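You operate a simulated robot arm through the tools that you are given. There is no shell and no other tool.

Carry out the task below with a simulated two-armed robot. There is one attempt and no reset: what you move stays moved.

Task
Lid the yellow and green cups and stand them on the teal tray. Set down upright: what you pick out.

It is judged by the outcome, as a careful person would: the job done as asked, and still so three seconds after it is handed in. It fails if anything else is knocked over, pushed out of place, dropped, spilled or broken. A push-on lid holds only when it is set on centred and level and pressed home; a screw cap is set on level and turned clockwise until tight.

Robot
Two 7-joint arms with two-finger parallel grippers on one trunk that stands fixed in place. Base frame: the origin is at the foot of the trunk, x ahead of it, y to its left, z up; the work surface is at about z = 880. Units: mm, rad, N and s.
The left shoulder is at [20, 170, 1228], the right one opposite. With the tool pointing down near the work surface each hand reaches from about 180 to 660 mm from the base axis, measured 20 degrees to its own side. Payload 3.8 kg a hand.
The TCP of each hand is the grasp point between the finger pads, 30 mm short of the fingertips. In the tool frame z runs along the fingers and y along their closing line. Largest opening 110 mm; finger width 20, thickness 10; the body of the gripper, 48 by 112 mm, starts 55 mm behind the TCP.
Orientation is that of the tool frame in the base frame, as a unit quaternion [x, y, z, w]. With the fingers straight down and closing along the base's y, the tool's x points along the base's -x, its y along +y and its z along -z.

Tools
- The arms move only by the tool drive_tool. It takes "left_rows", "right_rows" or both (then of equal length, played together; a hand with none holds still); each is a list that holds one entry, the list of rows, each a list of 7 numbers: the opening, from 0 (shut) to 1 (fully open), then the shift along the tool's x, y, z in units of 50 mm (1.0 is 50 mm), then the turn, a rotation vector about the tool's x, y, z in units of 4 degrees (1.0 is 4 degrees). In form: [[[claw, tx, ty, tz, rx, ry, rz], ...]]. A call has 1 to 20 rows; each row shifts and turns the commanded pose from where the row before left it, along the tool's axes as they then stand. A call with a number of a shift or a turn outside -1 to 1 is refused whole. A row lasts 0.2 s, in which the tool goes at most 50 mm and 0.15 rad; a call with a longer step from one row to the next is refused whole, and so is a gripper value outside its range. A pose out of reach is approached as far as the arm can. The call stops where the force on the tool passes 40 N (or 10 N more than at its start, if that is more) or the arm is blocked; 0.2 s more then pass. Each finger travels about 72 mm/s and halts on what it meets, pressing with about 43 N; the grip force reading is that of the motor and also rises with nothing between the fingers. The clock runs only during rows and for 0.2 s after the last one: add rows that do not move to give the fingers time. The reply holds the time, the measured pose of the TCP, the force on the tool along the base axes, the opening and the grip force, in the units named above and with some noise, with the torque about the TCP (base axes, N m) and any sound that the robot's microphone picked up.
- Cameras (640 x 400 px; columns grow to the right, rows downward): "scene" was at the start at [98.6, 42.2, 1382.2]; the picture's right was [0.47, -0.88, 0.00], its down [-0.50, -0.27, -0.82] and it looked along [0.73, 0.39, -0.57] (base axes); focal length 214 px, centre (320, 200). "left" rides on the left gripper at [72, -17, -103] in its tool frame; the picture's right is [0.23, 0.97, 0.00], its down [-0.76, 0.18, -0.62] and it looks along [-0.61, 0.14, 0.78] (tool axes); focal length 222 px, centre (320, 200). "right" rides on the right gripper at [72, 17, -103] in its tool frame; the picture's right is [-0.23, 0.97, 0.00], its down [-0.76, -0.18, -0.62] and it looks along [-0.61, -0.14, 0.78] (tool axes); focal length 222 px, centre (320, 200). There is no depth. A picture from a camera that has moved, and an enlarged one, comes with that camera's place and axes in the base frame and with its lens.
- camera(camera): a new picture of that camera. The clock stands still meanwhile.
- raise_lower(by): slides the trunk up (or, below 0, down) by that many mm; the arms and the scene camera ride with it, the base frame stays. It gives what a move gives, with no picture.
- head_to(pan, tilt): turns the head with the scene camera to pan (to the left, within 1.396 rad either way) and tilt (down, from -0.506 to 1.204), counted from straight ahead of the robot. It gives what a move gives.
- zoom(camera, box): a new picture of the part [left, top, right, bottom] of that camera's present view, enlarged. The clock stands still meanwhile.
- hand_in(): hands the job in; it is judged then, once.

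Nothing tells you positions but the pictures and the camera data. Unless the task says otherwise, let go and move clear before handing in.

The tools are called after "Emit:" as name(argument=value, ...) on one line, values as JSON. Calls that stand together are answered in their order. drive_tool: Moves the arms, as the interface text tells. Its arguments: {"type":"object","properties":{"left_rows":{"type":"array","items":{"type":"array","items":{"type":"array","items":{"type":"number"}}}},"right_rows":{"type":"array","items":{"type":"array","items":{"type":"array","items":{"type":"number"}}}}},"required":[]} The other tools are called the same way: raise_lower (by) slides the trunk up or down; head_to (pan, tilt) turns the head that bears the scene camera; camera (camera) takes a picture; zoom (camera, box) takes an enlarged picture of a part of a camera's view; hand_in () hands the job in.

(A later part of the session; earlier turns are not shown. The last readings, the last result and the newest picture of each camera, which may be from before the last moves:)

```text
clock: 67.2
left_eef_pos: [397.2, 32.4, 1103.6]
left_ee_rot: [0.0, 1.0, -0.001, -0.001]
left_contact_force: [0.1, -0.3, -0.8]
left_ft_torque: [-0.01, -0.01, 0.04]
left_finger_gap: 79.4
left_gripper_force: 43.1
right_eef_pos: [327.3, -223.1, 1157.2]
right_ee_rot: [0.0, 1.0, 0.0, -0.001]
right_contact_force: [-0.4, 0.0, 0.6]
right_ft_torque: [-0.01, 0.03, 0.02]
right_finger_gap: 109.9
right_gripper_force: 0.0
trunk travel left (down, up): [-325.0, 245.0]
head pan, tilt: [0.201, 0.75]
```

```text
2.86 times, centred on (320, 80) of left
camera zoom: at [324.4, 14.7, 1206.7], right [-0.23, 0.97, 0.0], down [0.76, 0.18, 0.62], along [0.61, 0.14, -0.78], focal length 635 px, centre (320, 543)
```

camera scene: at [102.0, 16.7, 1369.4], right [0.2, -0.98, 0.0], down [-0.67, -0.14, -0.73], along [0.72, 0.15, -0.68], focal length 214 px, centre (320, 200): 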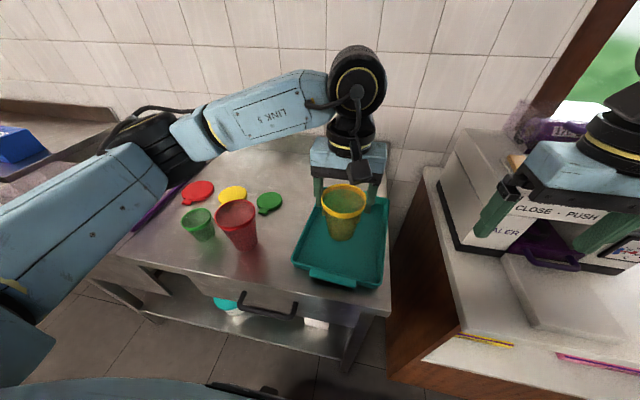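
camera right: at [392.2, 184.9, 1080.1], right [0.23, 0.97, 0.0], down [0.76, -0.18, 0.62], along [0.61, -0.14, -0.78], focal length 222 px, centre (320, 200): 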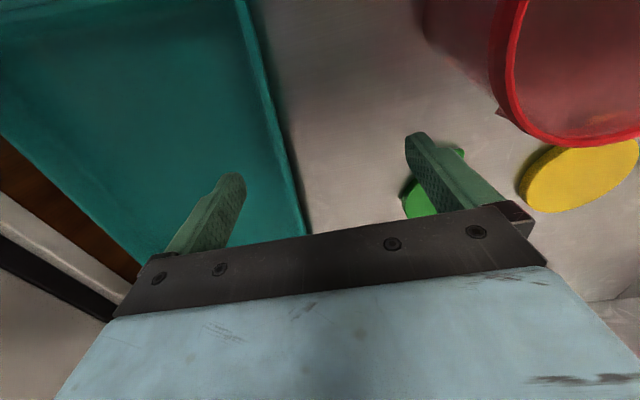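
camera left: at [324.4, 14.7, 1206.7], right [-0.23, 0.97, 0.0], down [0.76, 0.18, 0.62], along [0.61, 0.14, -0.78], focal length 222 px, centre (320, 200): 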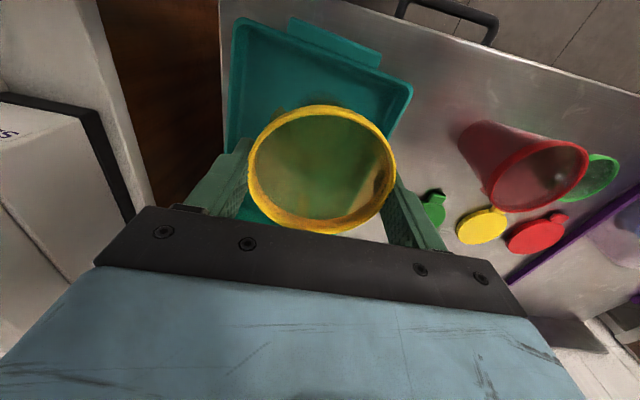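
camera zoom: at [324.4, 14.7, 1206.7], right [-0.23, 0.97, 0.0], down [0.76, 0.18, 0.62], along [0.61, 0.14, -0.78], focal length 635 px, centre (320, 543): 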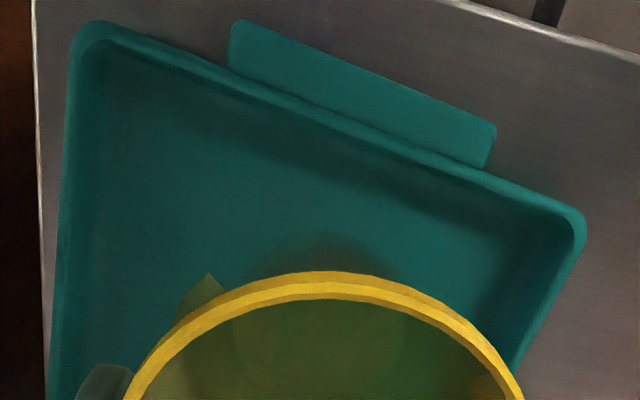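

I place the yellow cup at about (440, 35): move forward and descend to just above the tray floor.

Emit:
drive_tool(left_rows=[[[0, -0.15, 0.01, 0, 0, 0, 0], [0, -0.3, 0.02, 0, 0, 0, 0], [0, -0.3, 0.02, 0, 0, 0, 0], [0, -0.1, 0, 0.1, 0, 0, 0], [0, 0, 0, 0.3, 0, 0, 0], [0, 0, 0, 0.4, 0, 0, 0], [0, 0, 0, 0.4, 0, 0, 0], [0, 0, 0, 0.4, 0, 0, 0], [0, 0, 0, 0.3, 0, 0, 0], [0, 0, 0, 0.2, 0, 0, 0], [0, 0, 0, 0.1, 0, 0, 0], [0, 0, 0, 0, 0, 0, 0]]])

Emit:
zoom(camera="scene", box=[280, 170, 400, 300])

Emit:
camera(camera="left")

```text
clock: 69.8
left_eef_pos: [438.7, 32.7, 992.2]
left_ee_rot: [-0.001, 1.0, 0.0, 0.001]
left_contact_force: [0.2, -0.4, -0.1]
left_ft_torque: [0.03, 0.02, 0.0]
left_finger_gap: 79.7
left_gripper_force: 42.9
right_eef_pos: [327.8, -224.1, 1158.1]
right_ee_rot: [0.0, 1.0, 0.0, -0.001]
right_contact_force: [-0.1, -0.3, -0.4]
right_ft_torque: [-0.03, 0.0, 0.0]
right_finger_gap: 109.9
right_gripper_force: 0.0
trunk travel left (down, up): [-325.0, 245.0]
head pan, tilt: [0.201, 0.75]
```

```text
3.08 times, centred on (340, 235) of scene
camera zoom: at [102.0, 16.8, 1369.4], right [0.2, -0.98, 0.0], down [-0.67, -0.14, -0.73], along [0.72, 0.15, -0.68], focal length 660 px, centre (258, 92)
```

zoom: 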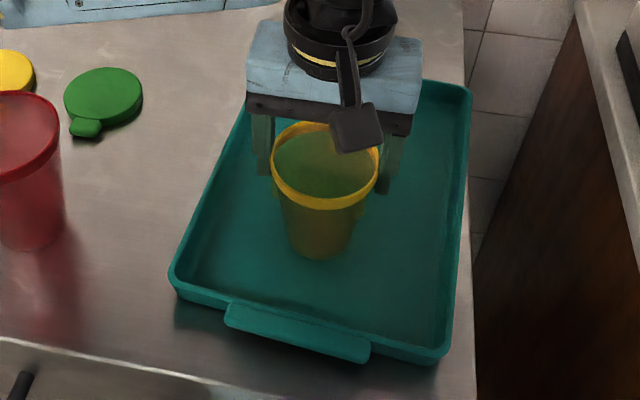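

```text
taken
camera left: at [366.4, 16.6, 1095.6], right [-0.23, 0.97, 0.0], down [0.76, 0.18, 0.62], along [0.61, 0.14, -0.78], focal length 222 px, centre (320, 200)
```

left: 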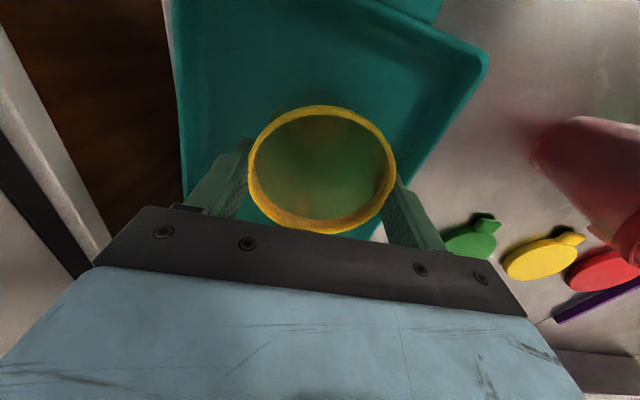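

Emit:
drive_tool(left_rows=[[[0, 0, 0, 0.04, 0, 0, 0], [0, 0, 0, 0.04, 0, 0, 0], [0, 0, 0, 0.04, 0, 0, 0], [0, 0, 0, 0.02, 0, 0, 0], [0, 0, 0, 0, 0, 0, 0]]])

Emit:
zoom(camera="scene", box=[320, 200, 370, 260])

```text
clock: 71.0
left_eef_pos: [438.3, 34.4, 986.8]
left_ee_rot: [0.0, 1.0, -0.001, 0.0]
left_contact_force: [-0.3, 1.0, 0.0]
left_ft_torque: [0.0, 0.01, 0.01]
left_finger_gap: 79.8
left_gripper_force: 42.8
right_eef_pos: [328.8, -223.3, 1157.3]
right_ee_rot: [0.0, 1.0, 0.0, 0.0]
right_contact_force: [-0.7, -0.8, 0.2]
right_ft_torque: [0.0, 0.0, 0.04]
right_finger_gap: 109.9
right_gripper_force: 0.2
trunk travel left (down, up): [-325.0, 245.0]
head pan, tilt: [0.201, 0.75]
```

```text
6.67 times, centred on (345, 230) of scene
camera zoom: at [102.0, 16.8, 1369.4], right [0.2, -0.98, 0.0], down [-0.67, -0.14, -0.73], along [0.72, 0.15, -0.68], focal length 1430 px, centre (153, 0)
```

zoom: 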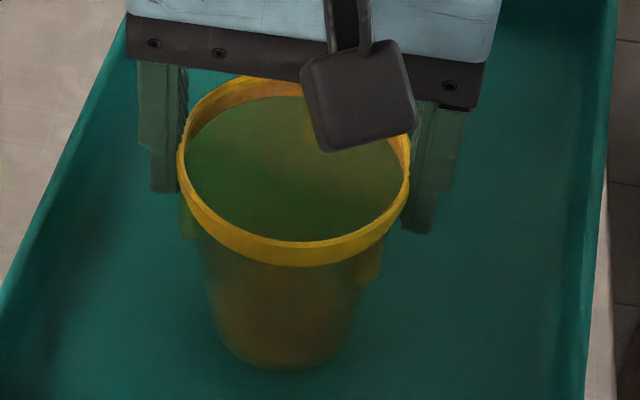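

Emit:
drive_tool(left_rows=[[[0, 0, 0, 0.02, 0, 0, 0], [0, 0, 0, 0.02, 0, 0, 0], [0, 0, 0, 0.02, 0, 0, 0], [0, 0, 0, 0.02, 0, 0, 0]]])

Emit:
zoom(camera="left", box=[200, 90, 440, 240])

Emit:
zoom(camera="scene", box=[320, 200, 370, 260])

```text
clock: 72.0
left_eef_pos: [438.8, 33.8, 981.4]
left_ee_rot: [0.0, 1.0, 0.0, 0.0]
left_contact_force: [0.5, -0.8, -0.3]
left_ft_torque: [0.0, -0.01, 0.0]
left_finger_gap: 79.4
left_gripper_force: 43.4
right_eef_pos: [327.8, -223.2, 1158.8]
right_ee_rot: [0.0, 1.0, 0.0, 0.0]
right_contact_force: [0.1, -1.0, 0.3]
right_ft_torque: [-0.01, 0.02, 0.0]
right_finger_gap: 110.2
right_gripper_force: 0.1
trunk travel left (down, up): [-325.0, 245.0]
head pan, tilt: [0.201, 0.75]
```

```text
2.67 times, centred on (320, 165) of left
camera zoom: at [366.5, 16.7, 1085.5], right [-0.23, 0.97, 0.0], down [0.76, 0.18, 0.62], along [0.61, 0.14, -0.78], focal length 592 px, centre (320, 293)
```

zoom: 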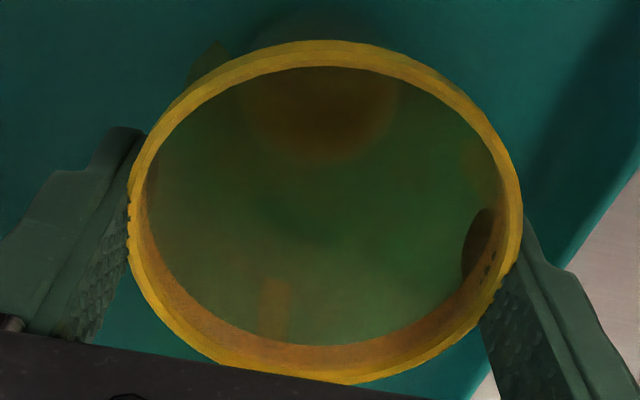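

```text
6.67 times, centred on (345, 230) of scene
camera zoom: at [102.0, 16.8, 1369.4], right [0.2, -0.98, 0.0], down [-0.67, -0.14, -0.73], along [0.72, 0.15, -0.68], focal length 1430 px, centre (153, 0)
```

zoom: 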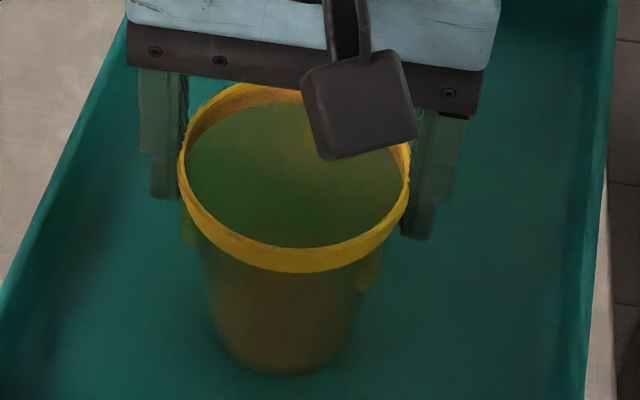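

Emit:
drive_tool(left_rows=[[[0, 0, 0, 0.02, 0, 0, 0], [0, 0, 0, 0.02, 0, 0, 0], [0, 0, 0, 0.02, 0, 0, 0]]])

Emit:
zoom(camera="left", box=[200, 90, 440, 240])

Emit:
zoom(camera="scene", box=[320, 200, 370, 260])

```text
clock: 72.8
left_eef_pos: [437.3, 33.9, 981.5]
left_ee_rot: [0.0, 1.0, -0.002, 0.002]
left_contact_force: [-0.8, 1.4, 16.9]
left_ft_torque: [0.5, 0.17, 0.0]
left_finger_gap: 80.0
left_gripper_force: 42.9
right_eef_pos: [326.2, -223.2, 1158.3]
right_ee_rot: [0.0, 1.0, 0.0, 0.001]
right_contact_force: [0.8, -0.3, 0.1]
right_ft_torque: [0.04, -0.03, 0.0]
right_finger_gap: 109.9
right_gripper_force: 0.0
trunk travel left (down, up): [-325.0, 245.0]
head pan, tilt: [0.201, 0.75]
```

```text
2.67 times, centred on (320, 165) of left
camera zoom: at [365.5, 16.7, 1083.9], right [-0.23, 0.97, 0.0], down [0.76, 0.18, 0.63], along [0.61, 0.14, -0.78], focal length 592 px, centre (320, 293)
```

zoom: 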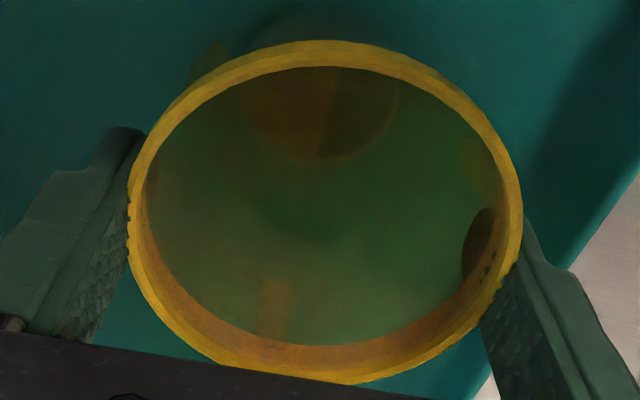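

```text
6.67 times, centred on (345, 230) of scene
camera zoom: at [100.7, 16.9, 1369.7], right [0.2, -0.98, 0.0], down [-0.67, -0.14, -0.73], along [0.72, 0.15, -0.68], focal length 1430 px, centre (153, 0)
```

zoom: 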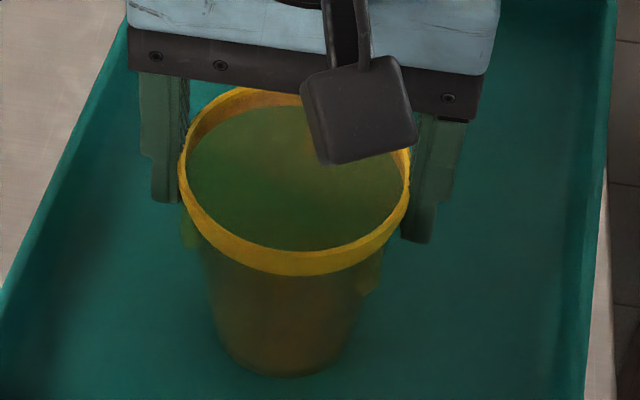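

The cup touched the tray floor (17 N upward). I relieve the pressure slightly and open the fingers.

Emit:
drive_tool(left_rows=[[[0, 0, 0, -0.02, 0, 0, 0], [0, 0, 0, -0.012, 0, 0, 0], [0.6, 0, 0, 0, 0, 0, 0], [0.8, 0, 0, 0, 0, 0, 0], [0.9, 0, 0, 0, 0, 0, 0], [1, 0, 0, 0, 0, 0, 0], [1, 0, 0, 0, 0, 0, 0]]])

Emit:
zoom(camera="left", box=[200, 90, 440, 240])

Emit:
zoom(camera="scene", box=[320, 200, 370, 260])

```text
clock: 74.4
left_eef_pos: [439.3, 34.1, 980.9]
left_ee_rot: [0.0, 1.0, 0.0, 0.0]
left_contact_force: [-0.4, 0.2, 0.5]
left_ft_torque: [0.0, 0.02, 0.01]
left_finger_gap: 110.1
left_gripper_force: 0.1
right_eef_pos: [328.0, -222.4, 1157.7]
right_ee_rot: [0.0, 1.0, 0.0, 0.0]
right_contact_force: [-0.9, -0.7, 0.1]
right_ft_torque: [-0.01, -0.02, -0.01]
right_finger_gap: 110.0
right_gripper_force: 0.1
trunk travel left (down, up): [-325.0, 245.0]
head pan, tilt: [0.201, 0.75]
```

```text
2.67 times, centred on (320, 165) of left
camera zoom: at [366.3, 16.8, 1083.8], right [-0.23, 0.97, 0.0], down [0.76, 0.18, 0.62], along [0.61, 0.14, -0.78], focal length 592 px, centre (320, 293)
```

zoom: 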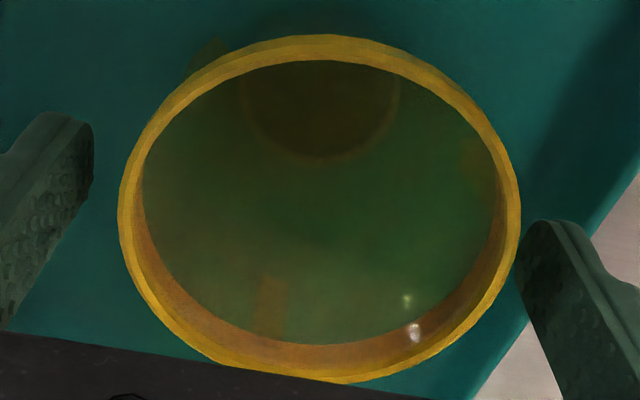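

```text
6.67 times, centred on (345, 230) of scene
camera zoom: at [102.1, 16.8, 1369.4], right [0.2, -0.98, 0.0], down [-0.67, -0.14, -0.73], along [0.72, 0.15, -0.68], focal length 1430 px, centre (153, 0)
```

zoom: 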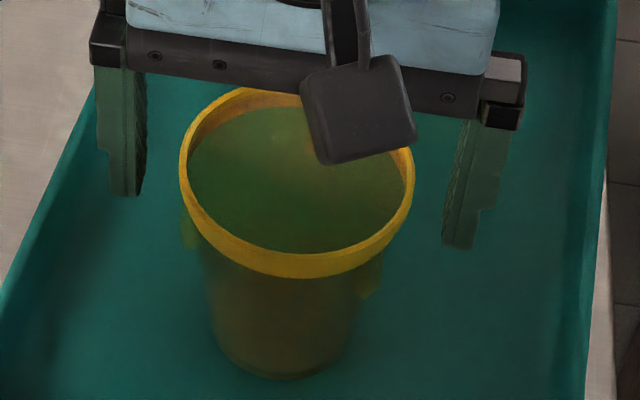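

The yellow cup stands on the tray at (439, 34), centred on the hand. I rise clear and go over to the green cup.

Emit:
drive_tool(left_rows=[[[1, 0, 0, -0.2, 0, 0, 0], [1, 0, 0, -0.5, 0, 0, 0], [1, 0, 0, -0.6, 0, 0, 0], [1, 0, 0, -0.6, 0, 0, 0], [1, 0, 0, -0.4, 0, 0, 0], [1, 0.3, 0.4, 0, 0, 0, 0], [1, 0.3, 0.8, 0, 0, 0, 0], [1, 0.2, 0.8, 0, 0, 0, 0], [1, 0.2, 0.8, 0, 0, 0, 0], [1, 0.1, 0.8, 0, 0, 0, 0], [1, 0.1, 0.8, 0, 0, 0, 0], [1, 0.1, 0.8, 0, 0, 0, 0], [1, 0.1, 0.8, 0, 0, 0, 0], [1, 0.1, 0.6, 0, 0, 0, 0], [1, 0, 0, 0, 0, 0, 0]]])

Emit:
camera(camera="left")

Emit:
camera(camera="scene")

```text
clock: 77.6
left_eef_pos: [364.5, 364.9, 1097.4]
left_ee_rot: [0.0, 1.0, 0.001, -0.001]
left_contact_force: [0.9, 0.8, -0.5]
left_ft_torque: [0.0, 0.0, -0.03]
left_finger_gap: 110.2
left_gripper_force: 0.1
right_eef_pos: [329.1, -223.1, 1157.1]
right_ee_rot: [0.0, 1.0, 0.0, 0.0]
right_contact_force: [-0.1, 0.1, -1.0]
right_ft_torque: [0.01, -0.04, 0.0]
right_finger_gap: 109.8
right_gripper_force: 0.1
trunk travel left (down, up): [-325.0, 245.0]
head pan, tilt: [0.201, 0.75]
```

```text
taken
camera left: at [291.3, 348.1, 1198.3], right [-0.23, 0.97, 0.0], down [0.76, 0.18, 0.62], along [0.61, 0.14, -0.78], focal length 222 px, centre (320, 200)
```

left: 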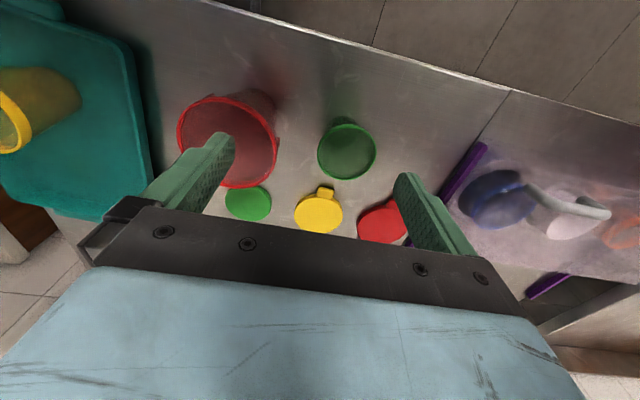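

```text
taken
camera scene: at [102.2, 16.6, 1369.4], right [0.2, -0.98, 0.0], down [-0.67, -0.14, -0.73], along [0.72, 0.15, -0.68], focal length 214 px, centre (320, 200)
```

scene: 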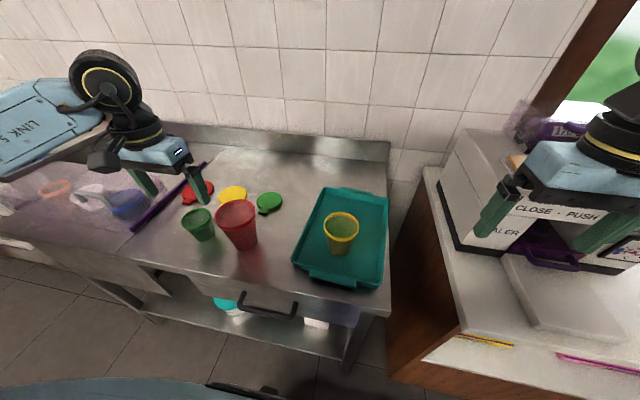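

The yellow cup stands well on the tray. I zoom in on the green cup to fix its centre.

Emit:
zoom(camera="left", box=[298, 110, 394, 190])

Emit:
zoom(camera="scene", box=[170, 190, 270, 260])

```text
5.00 times, centred on (346, 150) of left
camera zoom: at [291.3, 348.1, 1198.3], right [-0.23, 0.97, 0.0], down [0.76, 0.18, 0.62], along [0.61, 0.14, -0.78], focal length 1111 px, centre (190, 450)
```

zoom: 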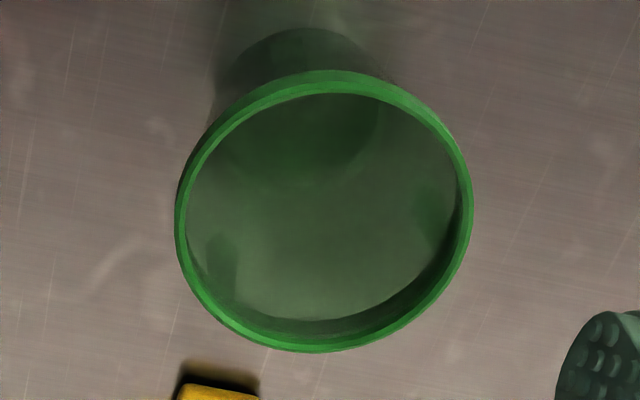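

```text
5.71 times, centred on (220, 225) of scene
camera zoom: at [102.2, 16.6, 1369.4], right [0.2, -0.98, 0.0], down [-0.67, -0.14, -0.73], along [0.72, 0.15, -0.68], focal length 1226 px, centre (891, 57)
```

zoom: 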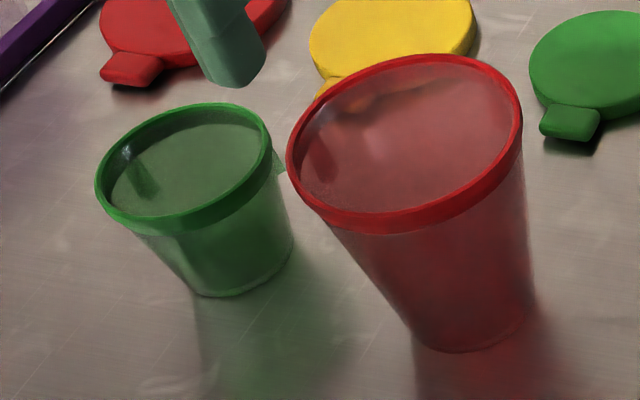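

Green cup centre ≈ (401, 406), rim z≈962, diameter 70. I position above it and lower partway to check alignment.

Emit:
drive_tool(left_rows=[[[1, -0.365, 0.41, 0, 0, 0, 0], [1, -0.365, 0.41, 0, 0, 0, 0], [1, 0, 0, 0.5, 0, 0, 0], [1, 0, 0, 0.5, 0, 0, 0], [1, 0, 0, 0.4, 0, 0, 0], [1, 0, 0, 0, 0, 0, 0]]])

Emit:
camera(camera="left")

Emit:
zoom(camera="scene", box=[150, 170, 270, 250])

```text
clock: 79.0
left_eef_pos: [401.0, 405.2, 1024.6]
left_ee_rot: [0.0, 1.0, 0.0, 0.0]
left_contact_force: [0.2, -0.2, 0.1]
left_ft_torque: [0.04, 0.0, 0.02]
left_finger_gap: 109.9
left_gripper_force: 0.0
right_eef_pos: [328.3, -222.9, 1157.1]
right_ee_rot: [-0.001, 1.0, 0.0, 0.0]
right_contact_force: [-0.4, -0.1, -0.4]
right_ft_torque: [0.0, 0.02, -0.04]
right_finger_gap: 110.0
right_gripper_force: 0.0
trunk travel left (down, up): [-325.0, 245.0]
head pan, tilt: [0.201, 0.75]
```

```text
taken
camera left: at [327.9, 388.2, 1129.0], right [-0.23, 0.97, 0.0], down [0.76, 0.18, 0.62], along [0.61, 0.14, -0.78], focal length 222 px, centre (320, 200)
```

left: 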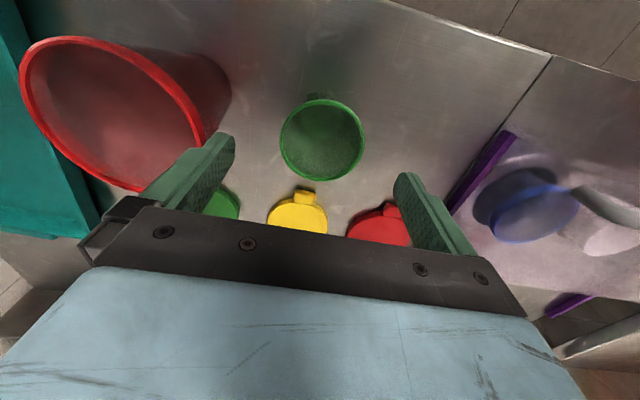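

```text
5.00 times, centred on (210, 210) of scene
camera zoom: at [102.0, 16.7, 1369.4], right [0.2, -0.98, 0.0], down [-0.67, -0.14, -0.73], along [0.72, 0.15, -0.68], focal length 1072 px, centre (870, 150)
```

zoom: 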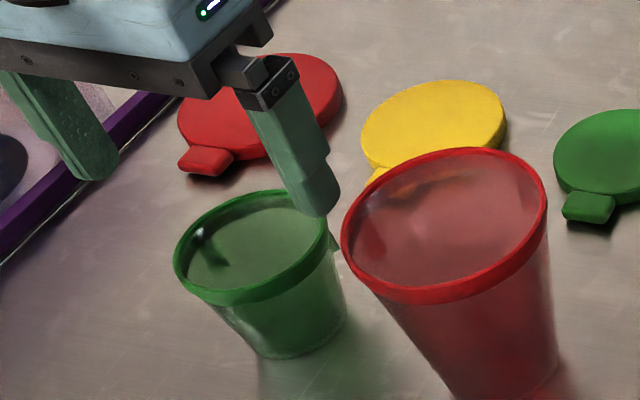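

Aligned within 2 mm. I lower to the rim and close fully.

Emit:
drive_tool(left_rows=[[[1, 0, 0.02, 0.4, 0, 0, 0], [1, 0, 0.01, 0.4, 0, 0, 0], [1, 0, 0, 0.33, 0, 0, 0], [1, 0, 0, 0, 0, 0, 0], [0.8, 0, 0, 0, 0, 0, 0], [0.7, 0, 0, 0, 0, 0, 0], [0.6, 0, 0, 0, 0, 0, 0], [0.3, 0, 0, 0, 0, 0, 0], [0, 0, 0, 0, 0, 0, 0], [0, 0, 0, 0, 0, 0, 0]]])

Emit:
zoom(camera="left", box=[200, 90, 440, 240])

Emit:
zoom(camera="scene", box=[150, 170, 270, 250])

```text
clock: 81.2
left_eef_pos: [400.2, 406.4, 969.5]
left_ee_rot: [0.0, 1.0, 0.0, 0.0]
left_contact_force: [1.0, 0.6, 0.3]
left_ft_torque: [0.02, -0.02, 0.02]
left_finger_gap: 69.0
left_gripper_force: 42.3
right_eef_pos: [328.3, -222.4, 1158.2]
right_ee_rot: [0.0, 1.0, 0.001, -0.001]
right_contact_force: [0.1, 0.0, 0.4]
right_ft_torque: [0.03, 0.0, -0.03]
right_finger_gap: 109.9
right_gripper_force: 0.0
trunk travel left (down, up): [-325.0, 245.0]
head pan, tilt: [0.201, 0.75]
```

```text
2.67 times, centred on (320, 165) of left
camera zoom: at [328.0, 389.7, 1072.8], right [-0.23, 0.97, 0.0], down [0.76, 0.18, 0.62], along [0.61, 0.14, -0.78], focal length 592 px, centre (320, 293)
```

zoom: 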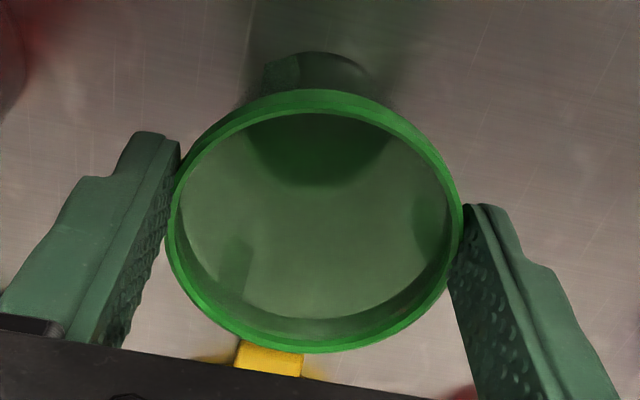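

```text
5.00 times, centred on (210, 210) of scene
camera zoom: at [102.0, 16.8, 1369.4], right [0.2, -0.98, 0.0], down [-0.67, -0.14, -0.73], along [0.72, 0.15, -0.68], focal length 1072 px, centre (870, 150)
```

zoom: 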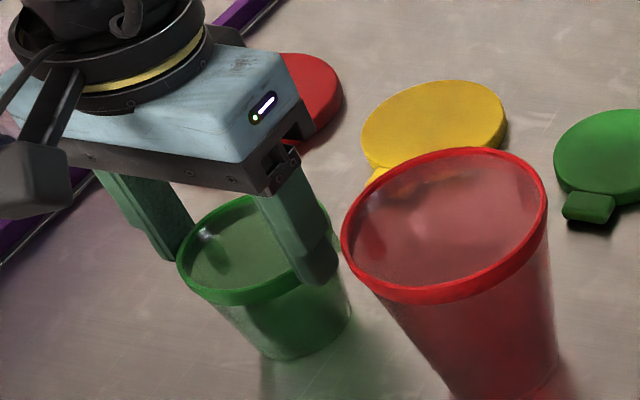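

Gripped at 69 mm. I lift slowly and check that it follows.

Emit:
drive_tool(left_rows=[[[0, 0, 0, -0.03, 0, 0, 0], [0, 0, 0, -0.05, 0, 0, 0], [0, 0, 0, -0.08, 0, 0, 0], [0, 0, 0, -0.08, 0, 0, 0], [0, 0, 0, -0.05, 0, 0, 0], [0, 0, 0, 0, 0, 0, 0]]])

Emit:
zoom(camera="left", box=[200, 90, 440, 240])

Emit:
zoom(camera="scene", box=[150, 170, 270, 250])

```text
clock: 82.6
left_eef_pos: [400.3, 405.3, 982.4]
left_ee_rot: [0.0, 1.0, -0.001, 0.0]
left_contact_force: [0.1, -0.6, -0.4]
left_ft_torque: [-0.01, -0.02, 0.01]
left_finger_gap: 69.2
left_gripper_force: 42.9
right_eef_pos: [328.4, -223.3, 1157.6]
right_ee_rot: [0.001, 1.0, 0.0, 0.0]
right_contact_force: [0.0, -0.8, 0.4]
right_ft_torque: [0.02, -0.01, 0.02]
right_finger_gap: 109.9
right_gripper_force: 0.0
trunk travel left (down, up): [-325.0, 245.0]
head pan, tilt: [0.201, 0.75]
```

```text
2.67 times, centred on (320, 165) of left
camera zoom: at [327.7, 389.1, 1086.5], right [-0.23, 0.97, 0.0], down [0.76, 0.18, 0.62], along [0.61, 0.14, -0.78], focal length 592 px, centre (320, 293)
```

zoom: 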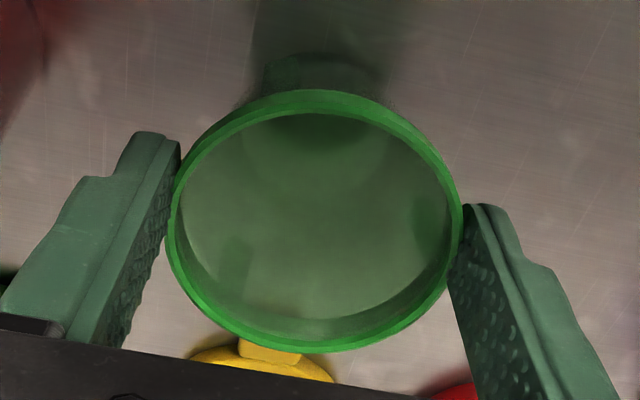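

```text
5.00 times, centred on (210, 210) of scene
camera zoom: at [102.0, 16.8, 1369.4], right [0.2, -0.98, 0.0], down [-0.67, -0.14, -0.73], along [0.72, 0.15, -0.68], focal length 1072 px, centre (870, 150)
```

zoom: 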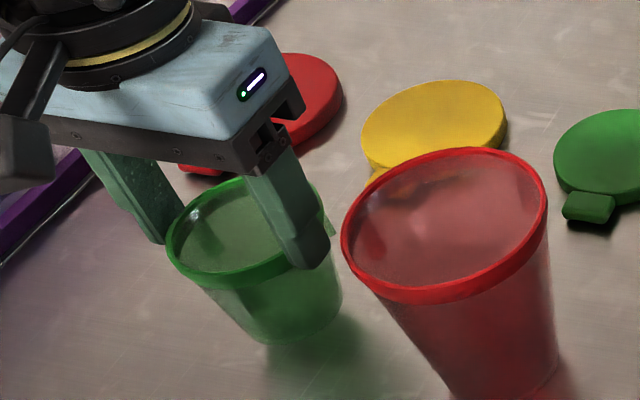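

The green cup follows the hand. I raise it above the red cup's height and carry it back along the earlier path to the tray side.

Emit:
drive_tool(left_rows=[[[0, 0, 0, -0.1, 0, 0, 0], [0, 0, 0, -0.25, 0, 0, 0], [0, 0, 0, -0.35, 0, 0, 0], [0, 0, 0, -0.35, 0, 0, 0], [0, 0, 0, -0.35, 0, 0, 0], [0, 0, 0, -0.35, 0, 0, 0], [0, 0, 0, -0.35, 0, 0, 0], [0, 0.1, -0.1, -0.35, 0, 0, 0], [0, 0.15, -0.2, -0.2, 0, 0, 0], [0, 0.15, -0.4, -0.1, 0, 0, 0], [0, 0.1, -0.5, 0, 0, 0, 0], [0, 0.1, -0.5, 0, 0, 0, 0], [0, 0, -0.5, 0, 0, 0, 0], [0, 0, -0.5, 0, 0, 0, 0], [0, 0, -0.5, 0, 0, 0, 0], [0, 0, -0.5, 0, 0, 0, 0], [0, 0, -0.5, 0, 0, 0, 0], [0, -0.1, -0.5, 0, 0, 0, 0], [0, -0.1, -0.3, 0, 0, 0, 0], [0, 0, 0, 0, 0, 0, 0]]])

Emit:
camera(camera="scene")

Emit:
camera(camera="left")

```text
clock: 86.8
left_eef_pos: [381.0, 154.8, 1120.2]
left_ee_rot: [-0.001, 1.0, 0.0, 0.0]
left_contact_force: [0.2, 0.0, 0.3]
left_ft_torque: [-0.02, 0.01, 0.01]
left_finger_gap: 68.9
left_gripper_force: 43.1
right_eef_pos: [328.4, -223.1, 1157.5]
right_ee_rot: [-0.001, 1.0, 0.001, 0.0]
right_contact_force: [-0.5, 0.4, 0.1]
right_ft_torque: [0.0, 0.0, 0.02]
right_finger_gap: 110.1
right_gripper_force: 0.0
trunk travel left (down, up): [-325.0, 245.0]
head pan, tilt: [0.201, 0.75]
```

```text
taken
camera scene: at [102.0, 16.9, 1369.4], right [0.2, -0.98, 0.0], down [-0.67, -0.14, -0.73], along [0.72, 0.15, -0.68], focal length 214 px, centre (320, 200)
```

scene: 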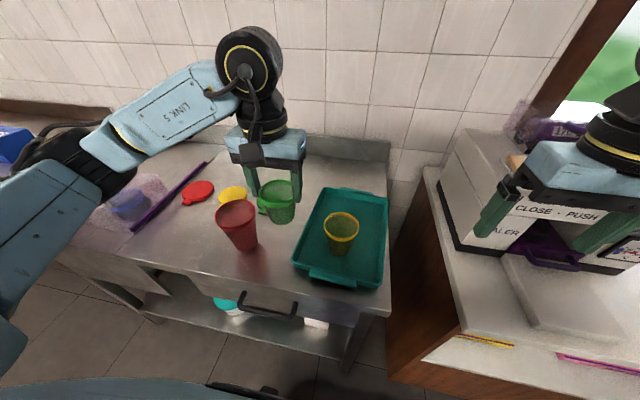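

```text
taken
camera left: at [308.5, 138.9, 1224.1], right [-0.23, 0.97, 0.0], down [0.76, 0.18, 0.62], along [0.61, 0.14, -0.78], focal length 222 px, centre (320, 200)
```

left: 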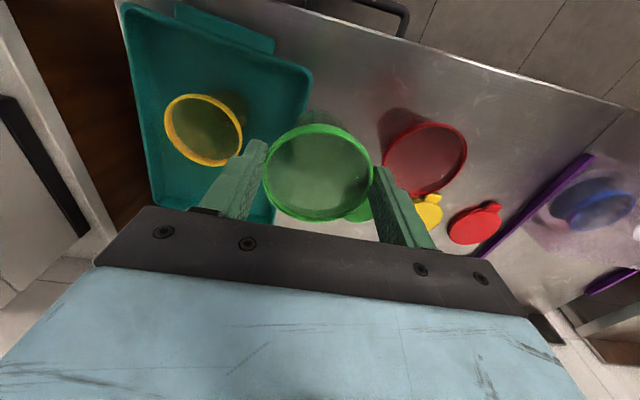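

Good so far. I move forward-right to above the green spot at about (550, 45).

Emit:
drive_tool(left_rows=[[[0, -0.15, -0.1, 0, 0, 0, 0], [0, -0.35, -0.22, 0, 0, 0, 0], [0, -0.42, -0.27, 0, 0, 0, 0], [0, -0.42, -0.27, 0, 0, 0, 0], [0, -0.42, -0.27, 0, 0, 0, 0], [0, -0.42, -0.27, 0, 0, 0, 0], [0, -0.42, -0.27, 0, 0, 0, 0], [0, -0.42, -0.27, 0, 0, 0, 0], [0, -0.28, -0.2, 0, 0, 0, 0], [0, -0.1, -0.06, 0, 0, 0, 0], [0, 0, 0, 0, 0, 0, 0]]])

Emit:
camera(camera="scene")

Emit:
camera(camera="left")

```text
clock: 89.2
left_eef_pos: [552.3, 46.3, 1120.8]
left_ee_rot: [0.001, 1.0, -0.001, 0.0]
left_contact_force: [1.0, 0.0, -1.0]
left_ft_torque: [0.01, 0.01, -0.02]
left_finger_gap: 69.0
left_gripper_force: 42.8
right_eef_pos: [328.4, -222.9, 1157.5]
right_ee_rot: [0.0, 1.0, 0.0, 0.0]
right_contact_force: [0.3, -0.7, 0.0]
right_ft_torque: [0.0, 0.02, -0.06]
right_finger_gap: 110.0
right_gripper_force: 0.0
trunk travel left (down, up): [-325.0, 245.0]
head pan, tilt: [0.201, 0.75]
```

```text
taken
camera scene: at [102.0, 16.8, 1369.4], right [0.2, -0.98, 0.0], down [-0.67, -0.14, -0.73], along [0.72, 0.15, -0.68], focal length 214 px, centre (320, 200)
```

scene: 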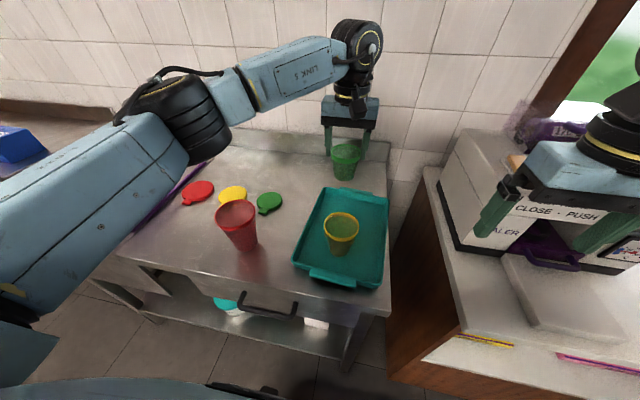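

```text
taken
camera left: at [478.3, 29.1, 1223.8], right [-0.23, 0.97, 0.0], down [0.76, 0.18, 0.62], along [0.61, 0.14, -0.78], focal length 222 px, centre (320, 200)
```

left: 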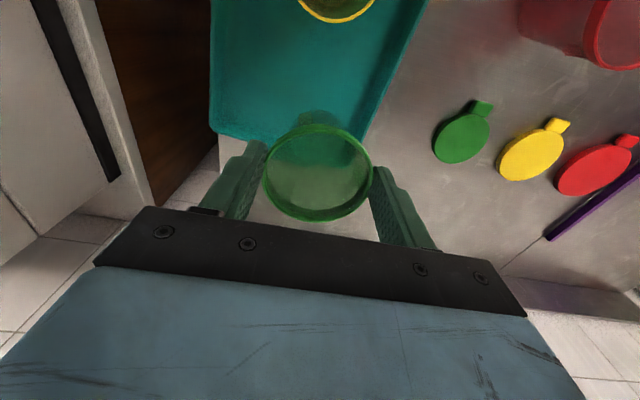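

Reach is fine here. I descend to just above the tray floor, then step gently to contact.

Emit:
drive_tool(left_rows=[[[0, 0, 0, 0.1, 0, 0, 0], [0, 0, 0, 0.25, 0, 0, 0], [0, 0, 0, 0.35, 0, 0, 0], [0, 0, 0, 0.35, 0, 0, 0], [0, 0, 0, 0.35, 0, 0, 0], [0, 0, 0, 0.35, 0, 0, 0], [0, 0, 0, 0.35, 0, 0, 0], [0, 0, 0, 0.3, 0, 0, 0], [0, 0, 0, 0.2, 0, 0, 0], [0, 0, 0, 0.1, 0, 0, 0], [0, 0, 0, 0.04, 0, 0, 0], [0, 0, 0, 0.04, 0, 0, 0], [0, 0, 0, 0, 0, 0, 0]]])

Emit:
camera(camera="scene")

Emit:
zoom(camera="left", box=[200, 90, 440, 240])

```text
clock: 92.0
left_eef_pos: [550.0, 46.5, 981.2]
left_ee_rot: [0.0, 1.0, 0.0, 0.0]
left_contact_force: [-0.1, 0.1, 0.0]
left_ft_torque: [-0.02, 0.03, -0.03]
left_finger_gap: 69.0
left_gripper_force: 42.9
right_eef_pos: [328.6, -222.1, 1157.1]
right_ee_rot: [0.0, 1.0, 0.0, 0.0]
right_contact_force: [0.4, 1.1, 0.5]
right_ft_torque: [0.01, -0.02, -0.04]
right_finger_gap: 109.8
right_gripper_force: 0.1
trunk travel left (down, up): [-325.0, 245.0]
head pan, tilt: [0.201, 0.75]
```

```text
taken
camera scene: at [102.0, 16.8, 1369.4], right [0.2, -0.98, 0.0], down [-0.67, -0.14, -0.73], along [0.72, 0.15, -0.68], focal length 214 px, centre (320, 200)
```

scene: 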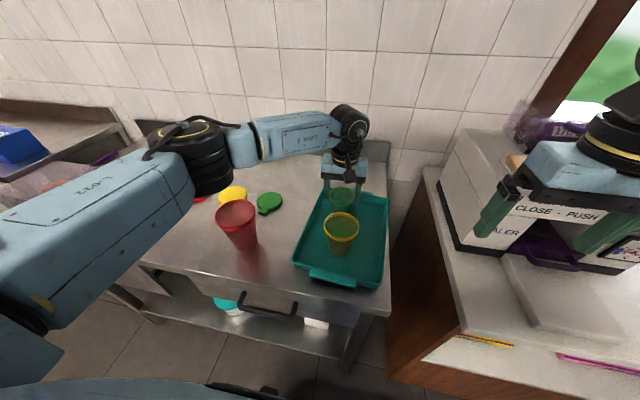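

```text
2.67 times, centred on (320, 165) of left
camera zoom: at [478.1, 29.1, 1085.1], right [-0.23, 0.97, 0.0], down [0.76, 0.18, 0.62], along [0.61, 0.14, -0.78], focal length 592 px, centre (320, 293)
```

zoom: 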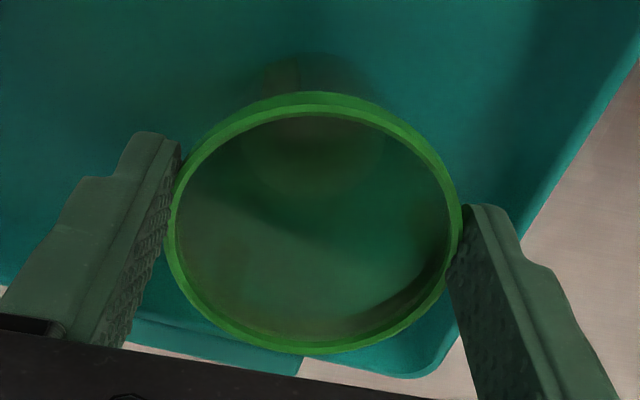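

Emit:
drive_tool(left_rows=[[[0, 0, 0, 0.03, 0, 0, 0], [0, 0, 0, 0.03, 0, 0, 0], [0, 0, 0, 0.02, 0, 0, 0]]])

```text
clock: 92.8
left_eef_pos: [548.7, 45.5, 977.5]
left_ee_rot: [0.0, 1.0, 0.0, 0.0]
left_contact_force: [-0.4, -0.4, 0.0]
left_ft_torque: [0.0, -0.01, 0.02]
left_finger_gap: 68.8
left_gripper_force: 43.0
right_eef_pos: [328.6, -223.9, 1157.1]
right_ee_rot: [0.0, 1.0, 0.0, 0.0]
right_contact_force: [0.1, 0.0, 0.4]
right_ft_torque: [-0.03, -0.03, 0.01]
right_finger_gap: 110.0
right_gripper_force: 0.0
trunk travel left (down, up): [-325.0, 245.0]
head pan, tilt: [0.201, 0.75]
```

Emit:
drive_tool(left_rows=[[[0, 0, 0, 0.02, 0, 0, 0], [0, 0, 0, 0.02, 0, 0, 0], [0, 0, 0, 0.02, 0, 0, 0]]])

```text
clock: 93.6
left_eef_pos: [549.4, 46.3, 974.9]
left_ee_rot: [0.0, 1.0, 0.0, -0.001]
left_contact_force: [0.4, 0.7, 0.6]
left_ft_torque: [0.07, -0.01, -0.01]
left_finger_gap: 69.1
left_gripper_force: 43.1
right_eef_pos: [328.9, -224.0, 1157.4]
right_ee_rot: [0.0, 1.0, 0.0, 0.0]
right_contact_force: [0.9, -0.3, -0.4]
right_ft_torque: [-0.02, 0.0, 0.0]
right_finger_gap: 110.1
right_gripper_force: 0.0
trunk travel left (down, up): [-325.0, 245.0]
head pan, tilt: [0.201, 0.75]
```

Emit:
drive_tool(left_rows=[[[0, 0, 0, 0.016, 0, 0, 0], [0, 0, 0, 0.016, 0, 0, 0]]])

```text
clock: 94.2
left_eef_pos: [550.3, 45.0, 975.0]
left_ee_rot: [0.0, 1.0, 0.001, 0.001]
left_contact_force: [-1.2, 1.0, 6.3]
left_ft_torque: [0.25, 0.02, 0.06]
left_finger_gap: 68.8
left_gripper_force: 42.6
right_eef_pos: [328.5, -223.3, 1156.9]
right_ee_rot: [-0.001, 1.0, 0.0, -0.001]
right_contact_force: [-0.2, 0.6, 1.1]
right_ft_torque: [0.0, 0.02, 0.03]
right_finger_gap: 109.8
right_gripper_force: 0.1
trunk travel left (down, up): [-325.0, 245.0]
head pan, tilt: [0.201, 0.75]
```

Contact at 6 N: the green cup is on the tray floor. I release it.

Emit:
drive_tool(left_rows=[[[0, 0, 0, -0.012, 0, 0, 0], [0.55, 0, 0, 0, 0, 0, 0], [0.7, 0, 0, 0, 0, 0, 0], [0.85, 0, 0, 0, 0, 0, 0], [1, 0, 0, 0, 0, 0, 0], [1, 0, 0, 0, 0, 0, 0]]])

Emit:
zoom(camera="left", box=[200, 90, 440, 240])

Emit:
zoom(camera="scene", box=[280, 160, 400, 290])

```text
clock: 95.6
left_eef_pos: [550.1, 46.8, 975.2]
left_ee_rot: [0.0, 1.0, -0.001, 0.0]
left_contact_force: [0.4, 0.7, -0.6]
left_ft_torque: [-0.02, 0.02, 0.01]
left_finger_gap: 110.0
left_gripper_force: 0.0
right_eef_pos: [327.6, -223.8, 1158.1]
right_ee_rot: [-0.001, 1.0, 0.0, 0.0]
right_contact_force: [-0.8, -0.1, -0.3]
right_ft_torque: [0.01, -0.01, 0.0]
right_finger_gap: 110.0
right_gripper_force: 0.1
trunk travel left (down, up): [-325.0, 245.0]
head pan, tilt: [0.201, 0.75]
```

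```text
2.67 times, centred on (320, 165) of left
camera zoom: at [477.9, 29.1, 1078.0], right [-0.23, 0.97, 0.0], down [0.76, 0.18, 0.62], along [0.61, 0.14, -0.78], focal length 592 px, centre (320, 293)
```

zoom: 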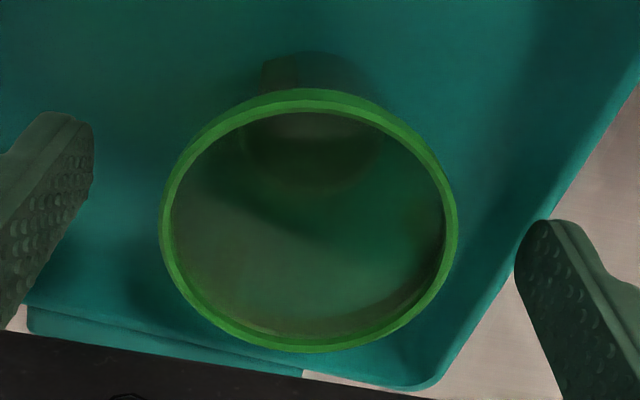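

```text
3.08 times, centred on (340, 225) of scene
camera zoom: at [102.0, 16.8, 1369.4], right [0.2, -0.98, 0.0], down [-0.67, -0.14, -0.73], along [0.72, 0.15, -0.68], focal length 660 px, centre (258, 123)
```

zoom: 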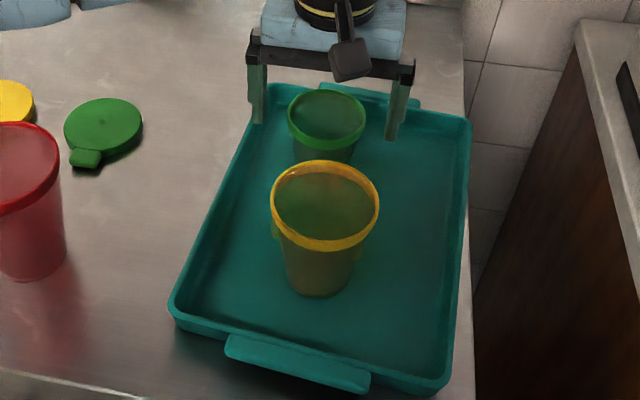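

Both cups stand on the tray. Before fetching lids, I examine the small ears under the rims to know where fingers may go.

Emit:
zoom(camera="scene", box=[320, 205, 364, 260])

Emit:
zoom(camera="scene", box=[320, 180, 364, 220])

Emit:
camera(camera="left")

```text
7.27 times, centred on (342, 232) of scene
camera zoom: at [102.0, 16.8, 1369.4], right [0.2, -0.98, 0.0], down [-0.67, -0.14, -0.73], along [0.72, 0.15, -0.68], focal length 1560 px, centre (160, -36)
```

zoom: 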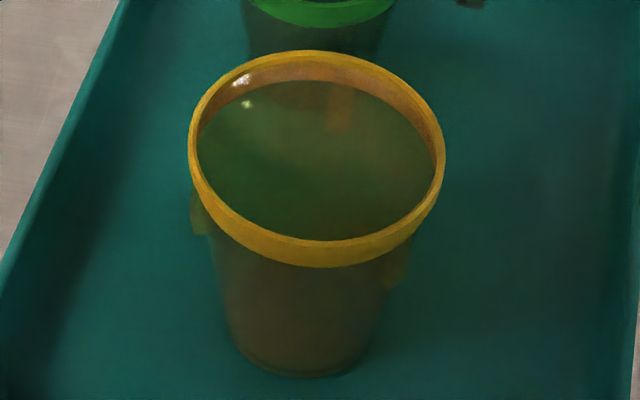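

```text
10.00 times, centred on (342, 200) of scene
camera zoom: at [102.0, 16.8, 1369.4], right [0.2, -0.98, 0.0], down [-0.67, -0.14, -0.73], along [0.72, 0.15, -0.68], focal length 2145 px, centre (100, 200)
```

zoom: 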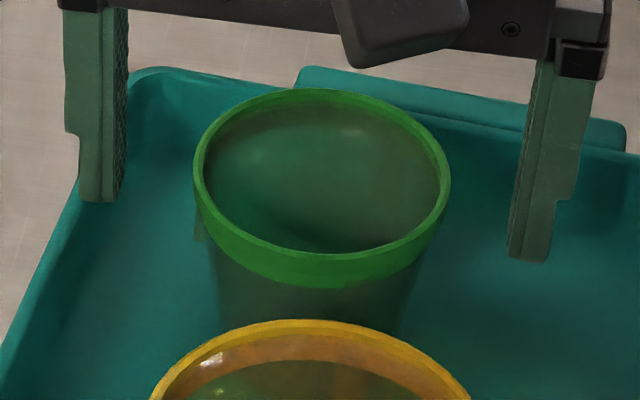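

```text
taken
camera left: at [477.9, 29.1, 1078.0], right [-0.23, 0.97, 0.0], down [0.76, 0.18, 0.62], along [0.61, 0.14, -0.78], focal length 222 px, centre (320, 200)
```

left: 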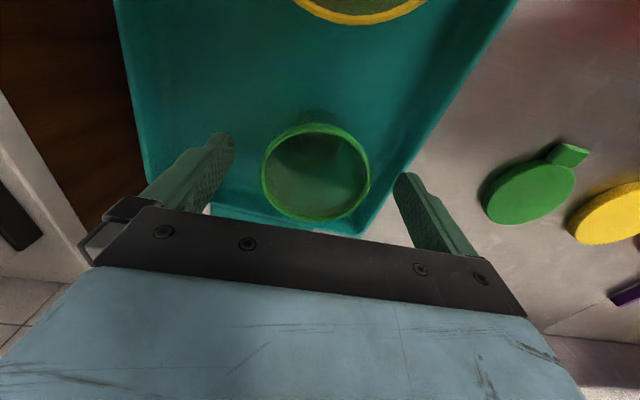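

The ears sit within the rim's radius, so they won't obstruct. Next I rise and move over toward the green lid to inspect it closely.

Emit:
drive_tool(left_rows=[[[1, 0, 0, -0.3, 0, 0, 0], [1, 0, 0, -0.6, 0, 0, 0], [1, 0, 0, -0.6, 0, 0, 0], [1, 0, 0, -0.5, 0, 0, 0], [1, 0.1, 0.4, 0, 0, 0, 0], [1, 0.1, 0.7, 0, 0, 0, 0], [1, 0.1, 0.8, 0, 0, 0, 0], [1, 0.1, 0.8, 0, 0, 0, 0], [1, 0.1, 0.8, 0, 0, 0, 0], [1, 0.1, 0.8, 0, 0, 0, 0], [1, 0, 0.4, 0, 0, 0, 0], [1, 0, 0, 0, 0, 0, 0]]])

Emit:
camera(camera="left")

Emit:
camera(camera="scene")

```text
clock: 98.2
left_eef_pos: [520.3, 282.0, 1074.6]
left_ee_rot: [0.0, 1.0, 0.0, 0.0]
left_contact_force: [-0.9, -0.4, -0.4]
left_ft_torque: [0.0, 0.0, -0.01]
left_finger_gap: 109.9
left_gripper_force: 0.1
right_eef_pos: [327.9, -222.5, 1157.2]
right_ee_rot: [0.0, 1.0, 0.0, -0.001]
right_contact_force: [-0.3, -0.1, 0.6]
right_ft_torque: [0.01, -0.02, -0.02]
right_finger_gap: 109.9
right_gripper_force: 0.0
trunk travel left (down, up): [-325.0, 245.0]
head pan, tilt: [0.201, 0.75]
```

```text
taken
camera left: at [447.7, 264.8, 1178.0], right [-0.23, 0.97, 0.0], down [0.76, 0.18, 0.62], along [0.61, 0.14, -0.78], focal length 222 px, centre (320, 200)
```

left: 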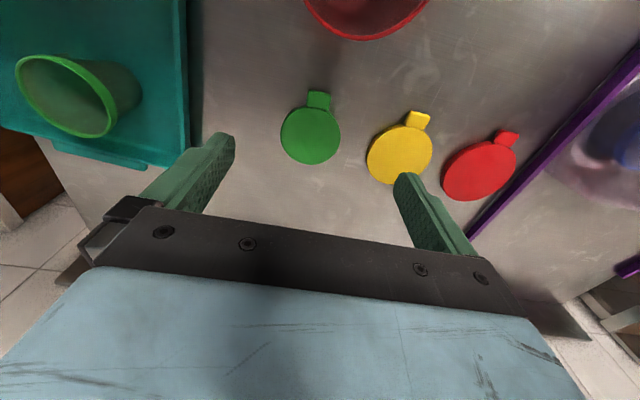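

```text
taken
camera scene: at [102.0, 16.8, 1369.4], right [0.2, -0.98, 0.0], down [-0.67, -0.14, -0.73], along [0.72, 0.15, -0.68], focal length 214 px, centre (320, 200)
```

scene: 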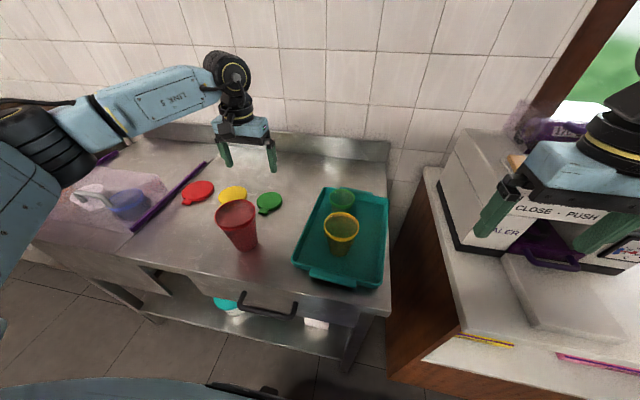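

Emit:
zoom(camera="left", box=[262, 80, 358, 170])

Emit:
zoom(camera="left", box=[352, 100, 448, 190])

Emit:
zoom(camera="scene", box=[215, 175, 295, 225])

```text
4.44 times, centred on (310, 125) of left
camera zoom: at [447.7, 264.8, 1178.0], right [-0.23, 0.97, 0.0], down [0.76, 0.18, 0.62], along [0.61, 0.14, -0.78], focal length 987 px, centre (364, 533)
```

zoom: 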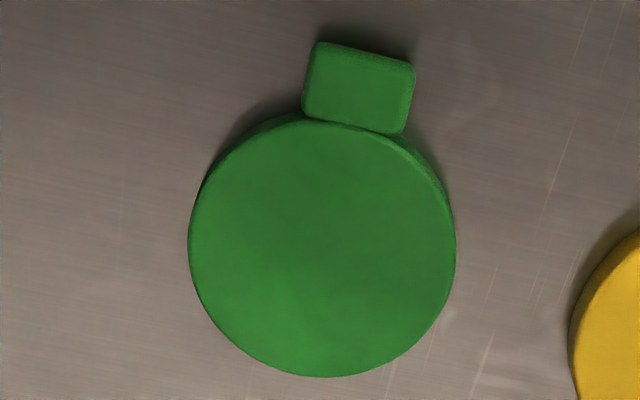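

```text
4.44 times, centred on (400, 145) of left
camera zoom: at [447.7, 264.8, 1178.0], right [-0.23, 0.97, 0.0], down [0.76, 0.18, 0.62], along [0.61, 0.14, -0.78], focal length 987 px, centre (-36, 444)
```

zoom: 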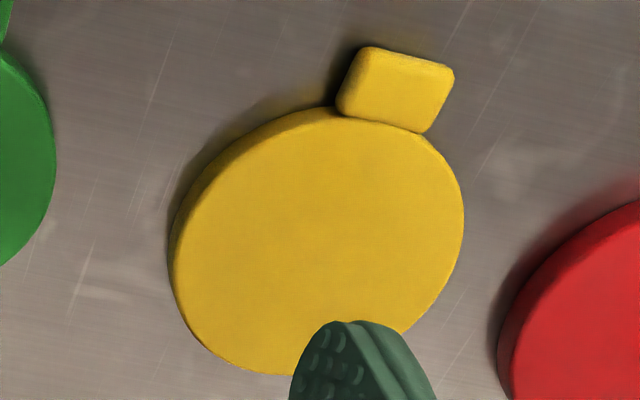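

```text
8.00 times, centred on (255, 200) of scene
camera zoom: at [102.0, 16.8, 1369.4], right [0.2, -0.98, 0.0], down [-0.67, -0.14, -0.73], along [0.72, 0.15, -0.68], focal length 1716 px, centre (840, 200)
```

zoom: 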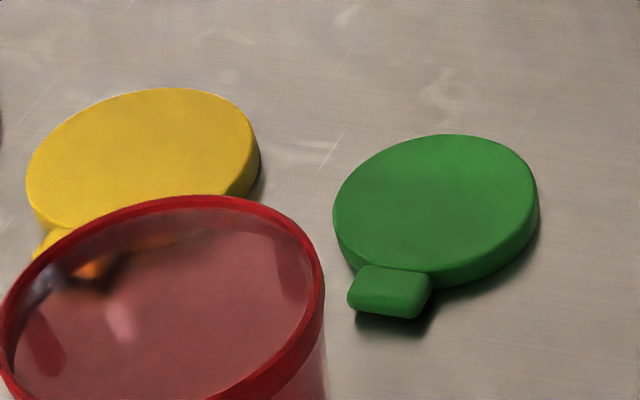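

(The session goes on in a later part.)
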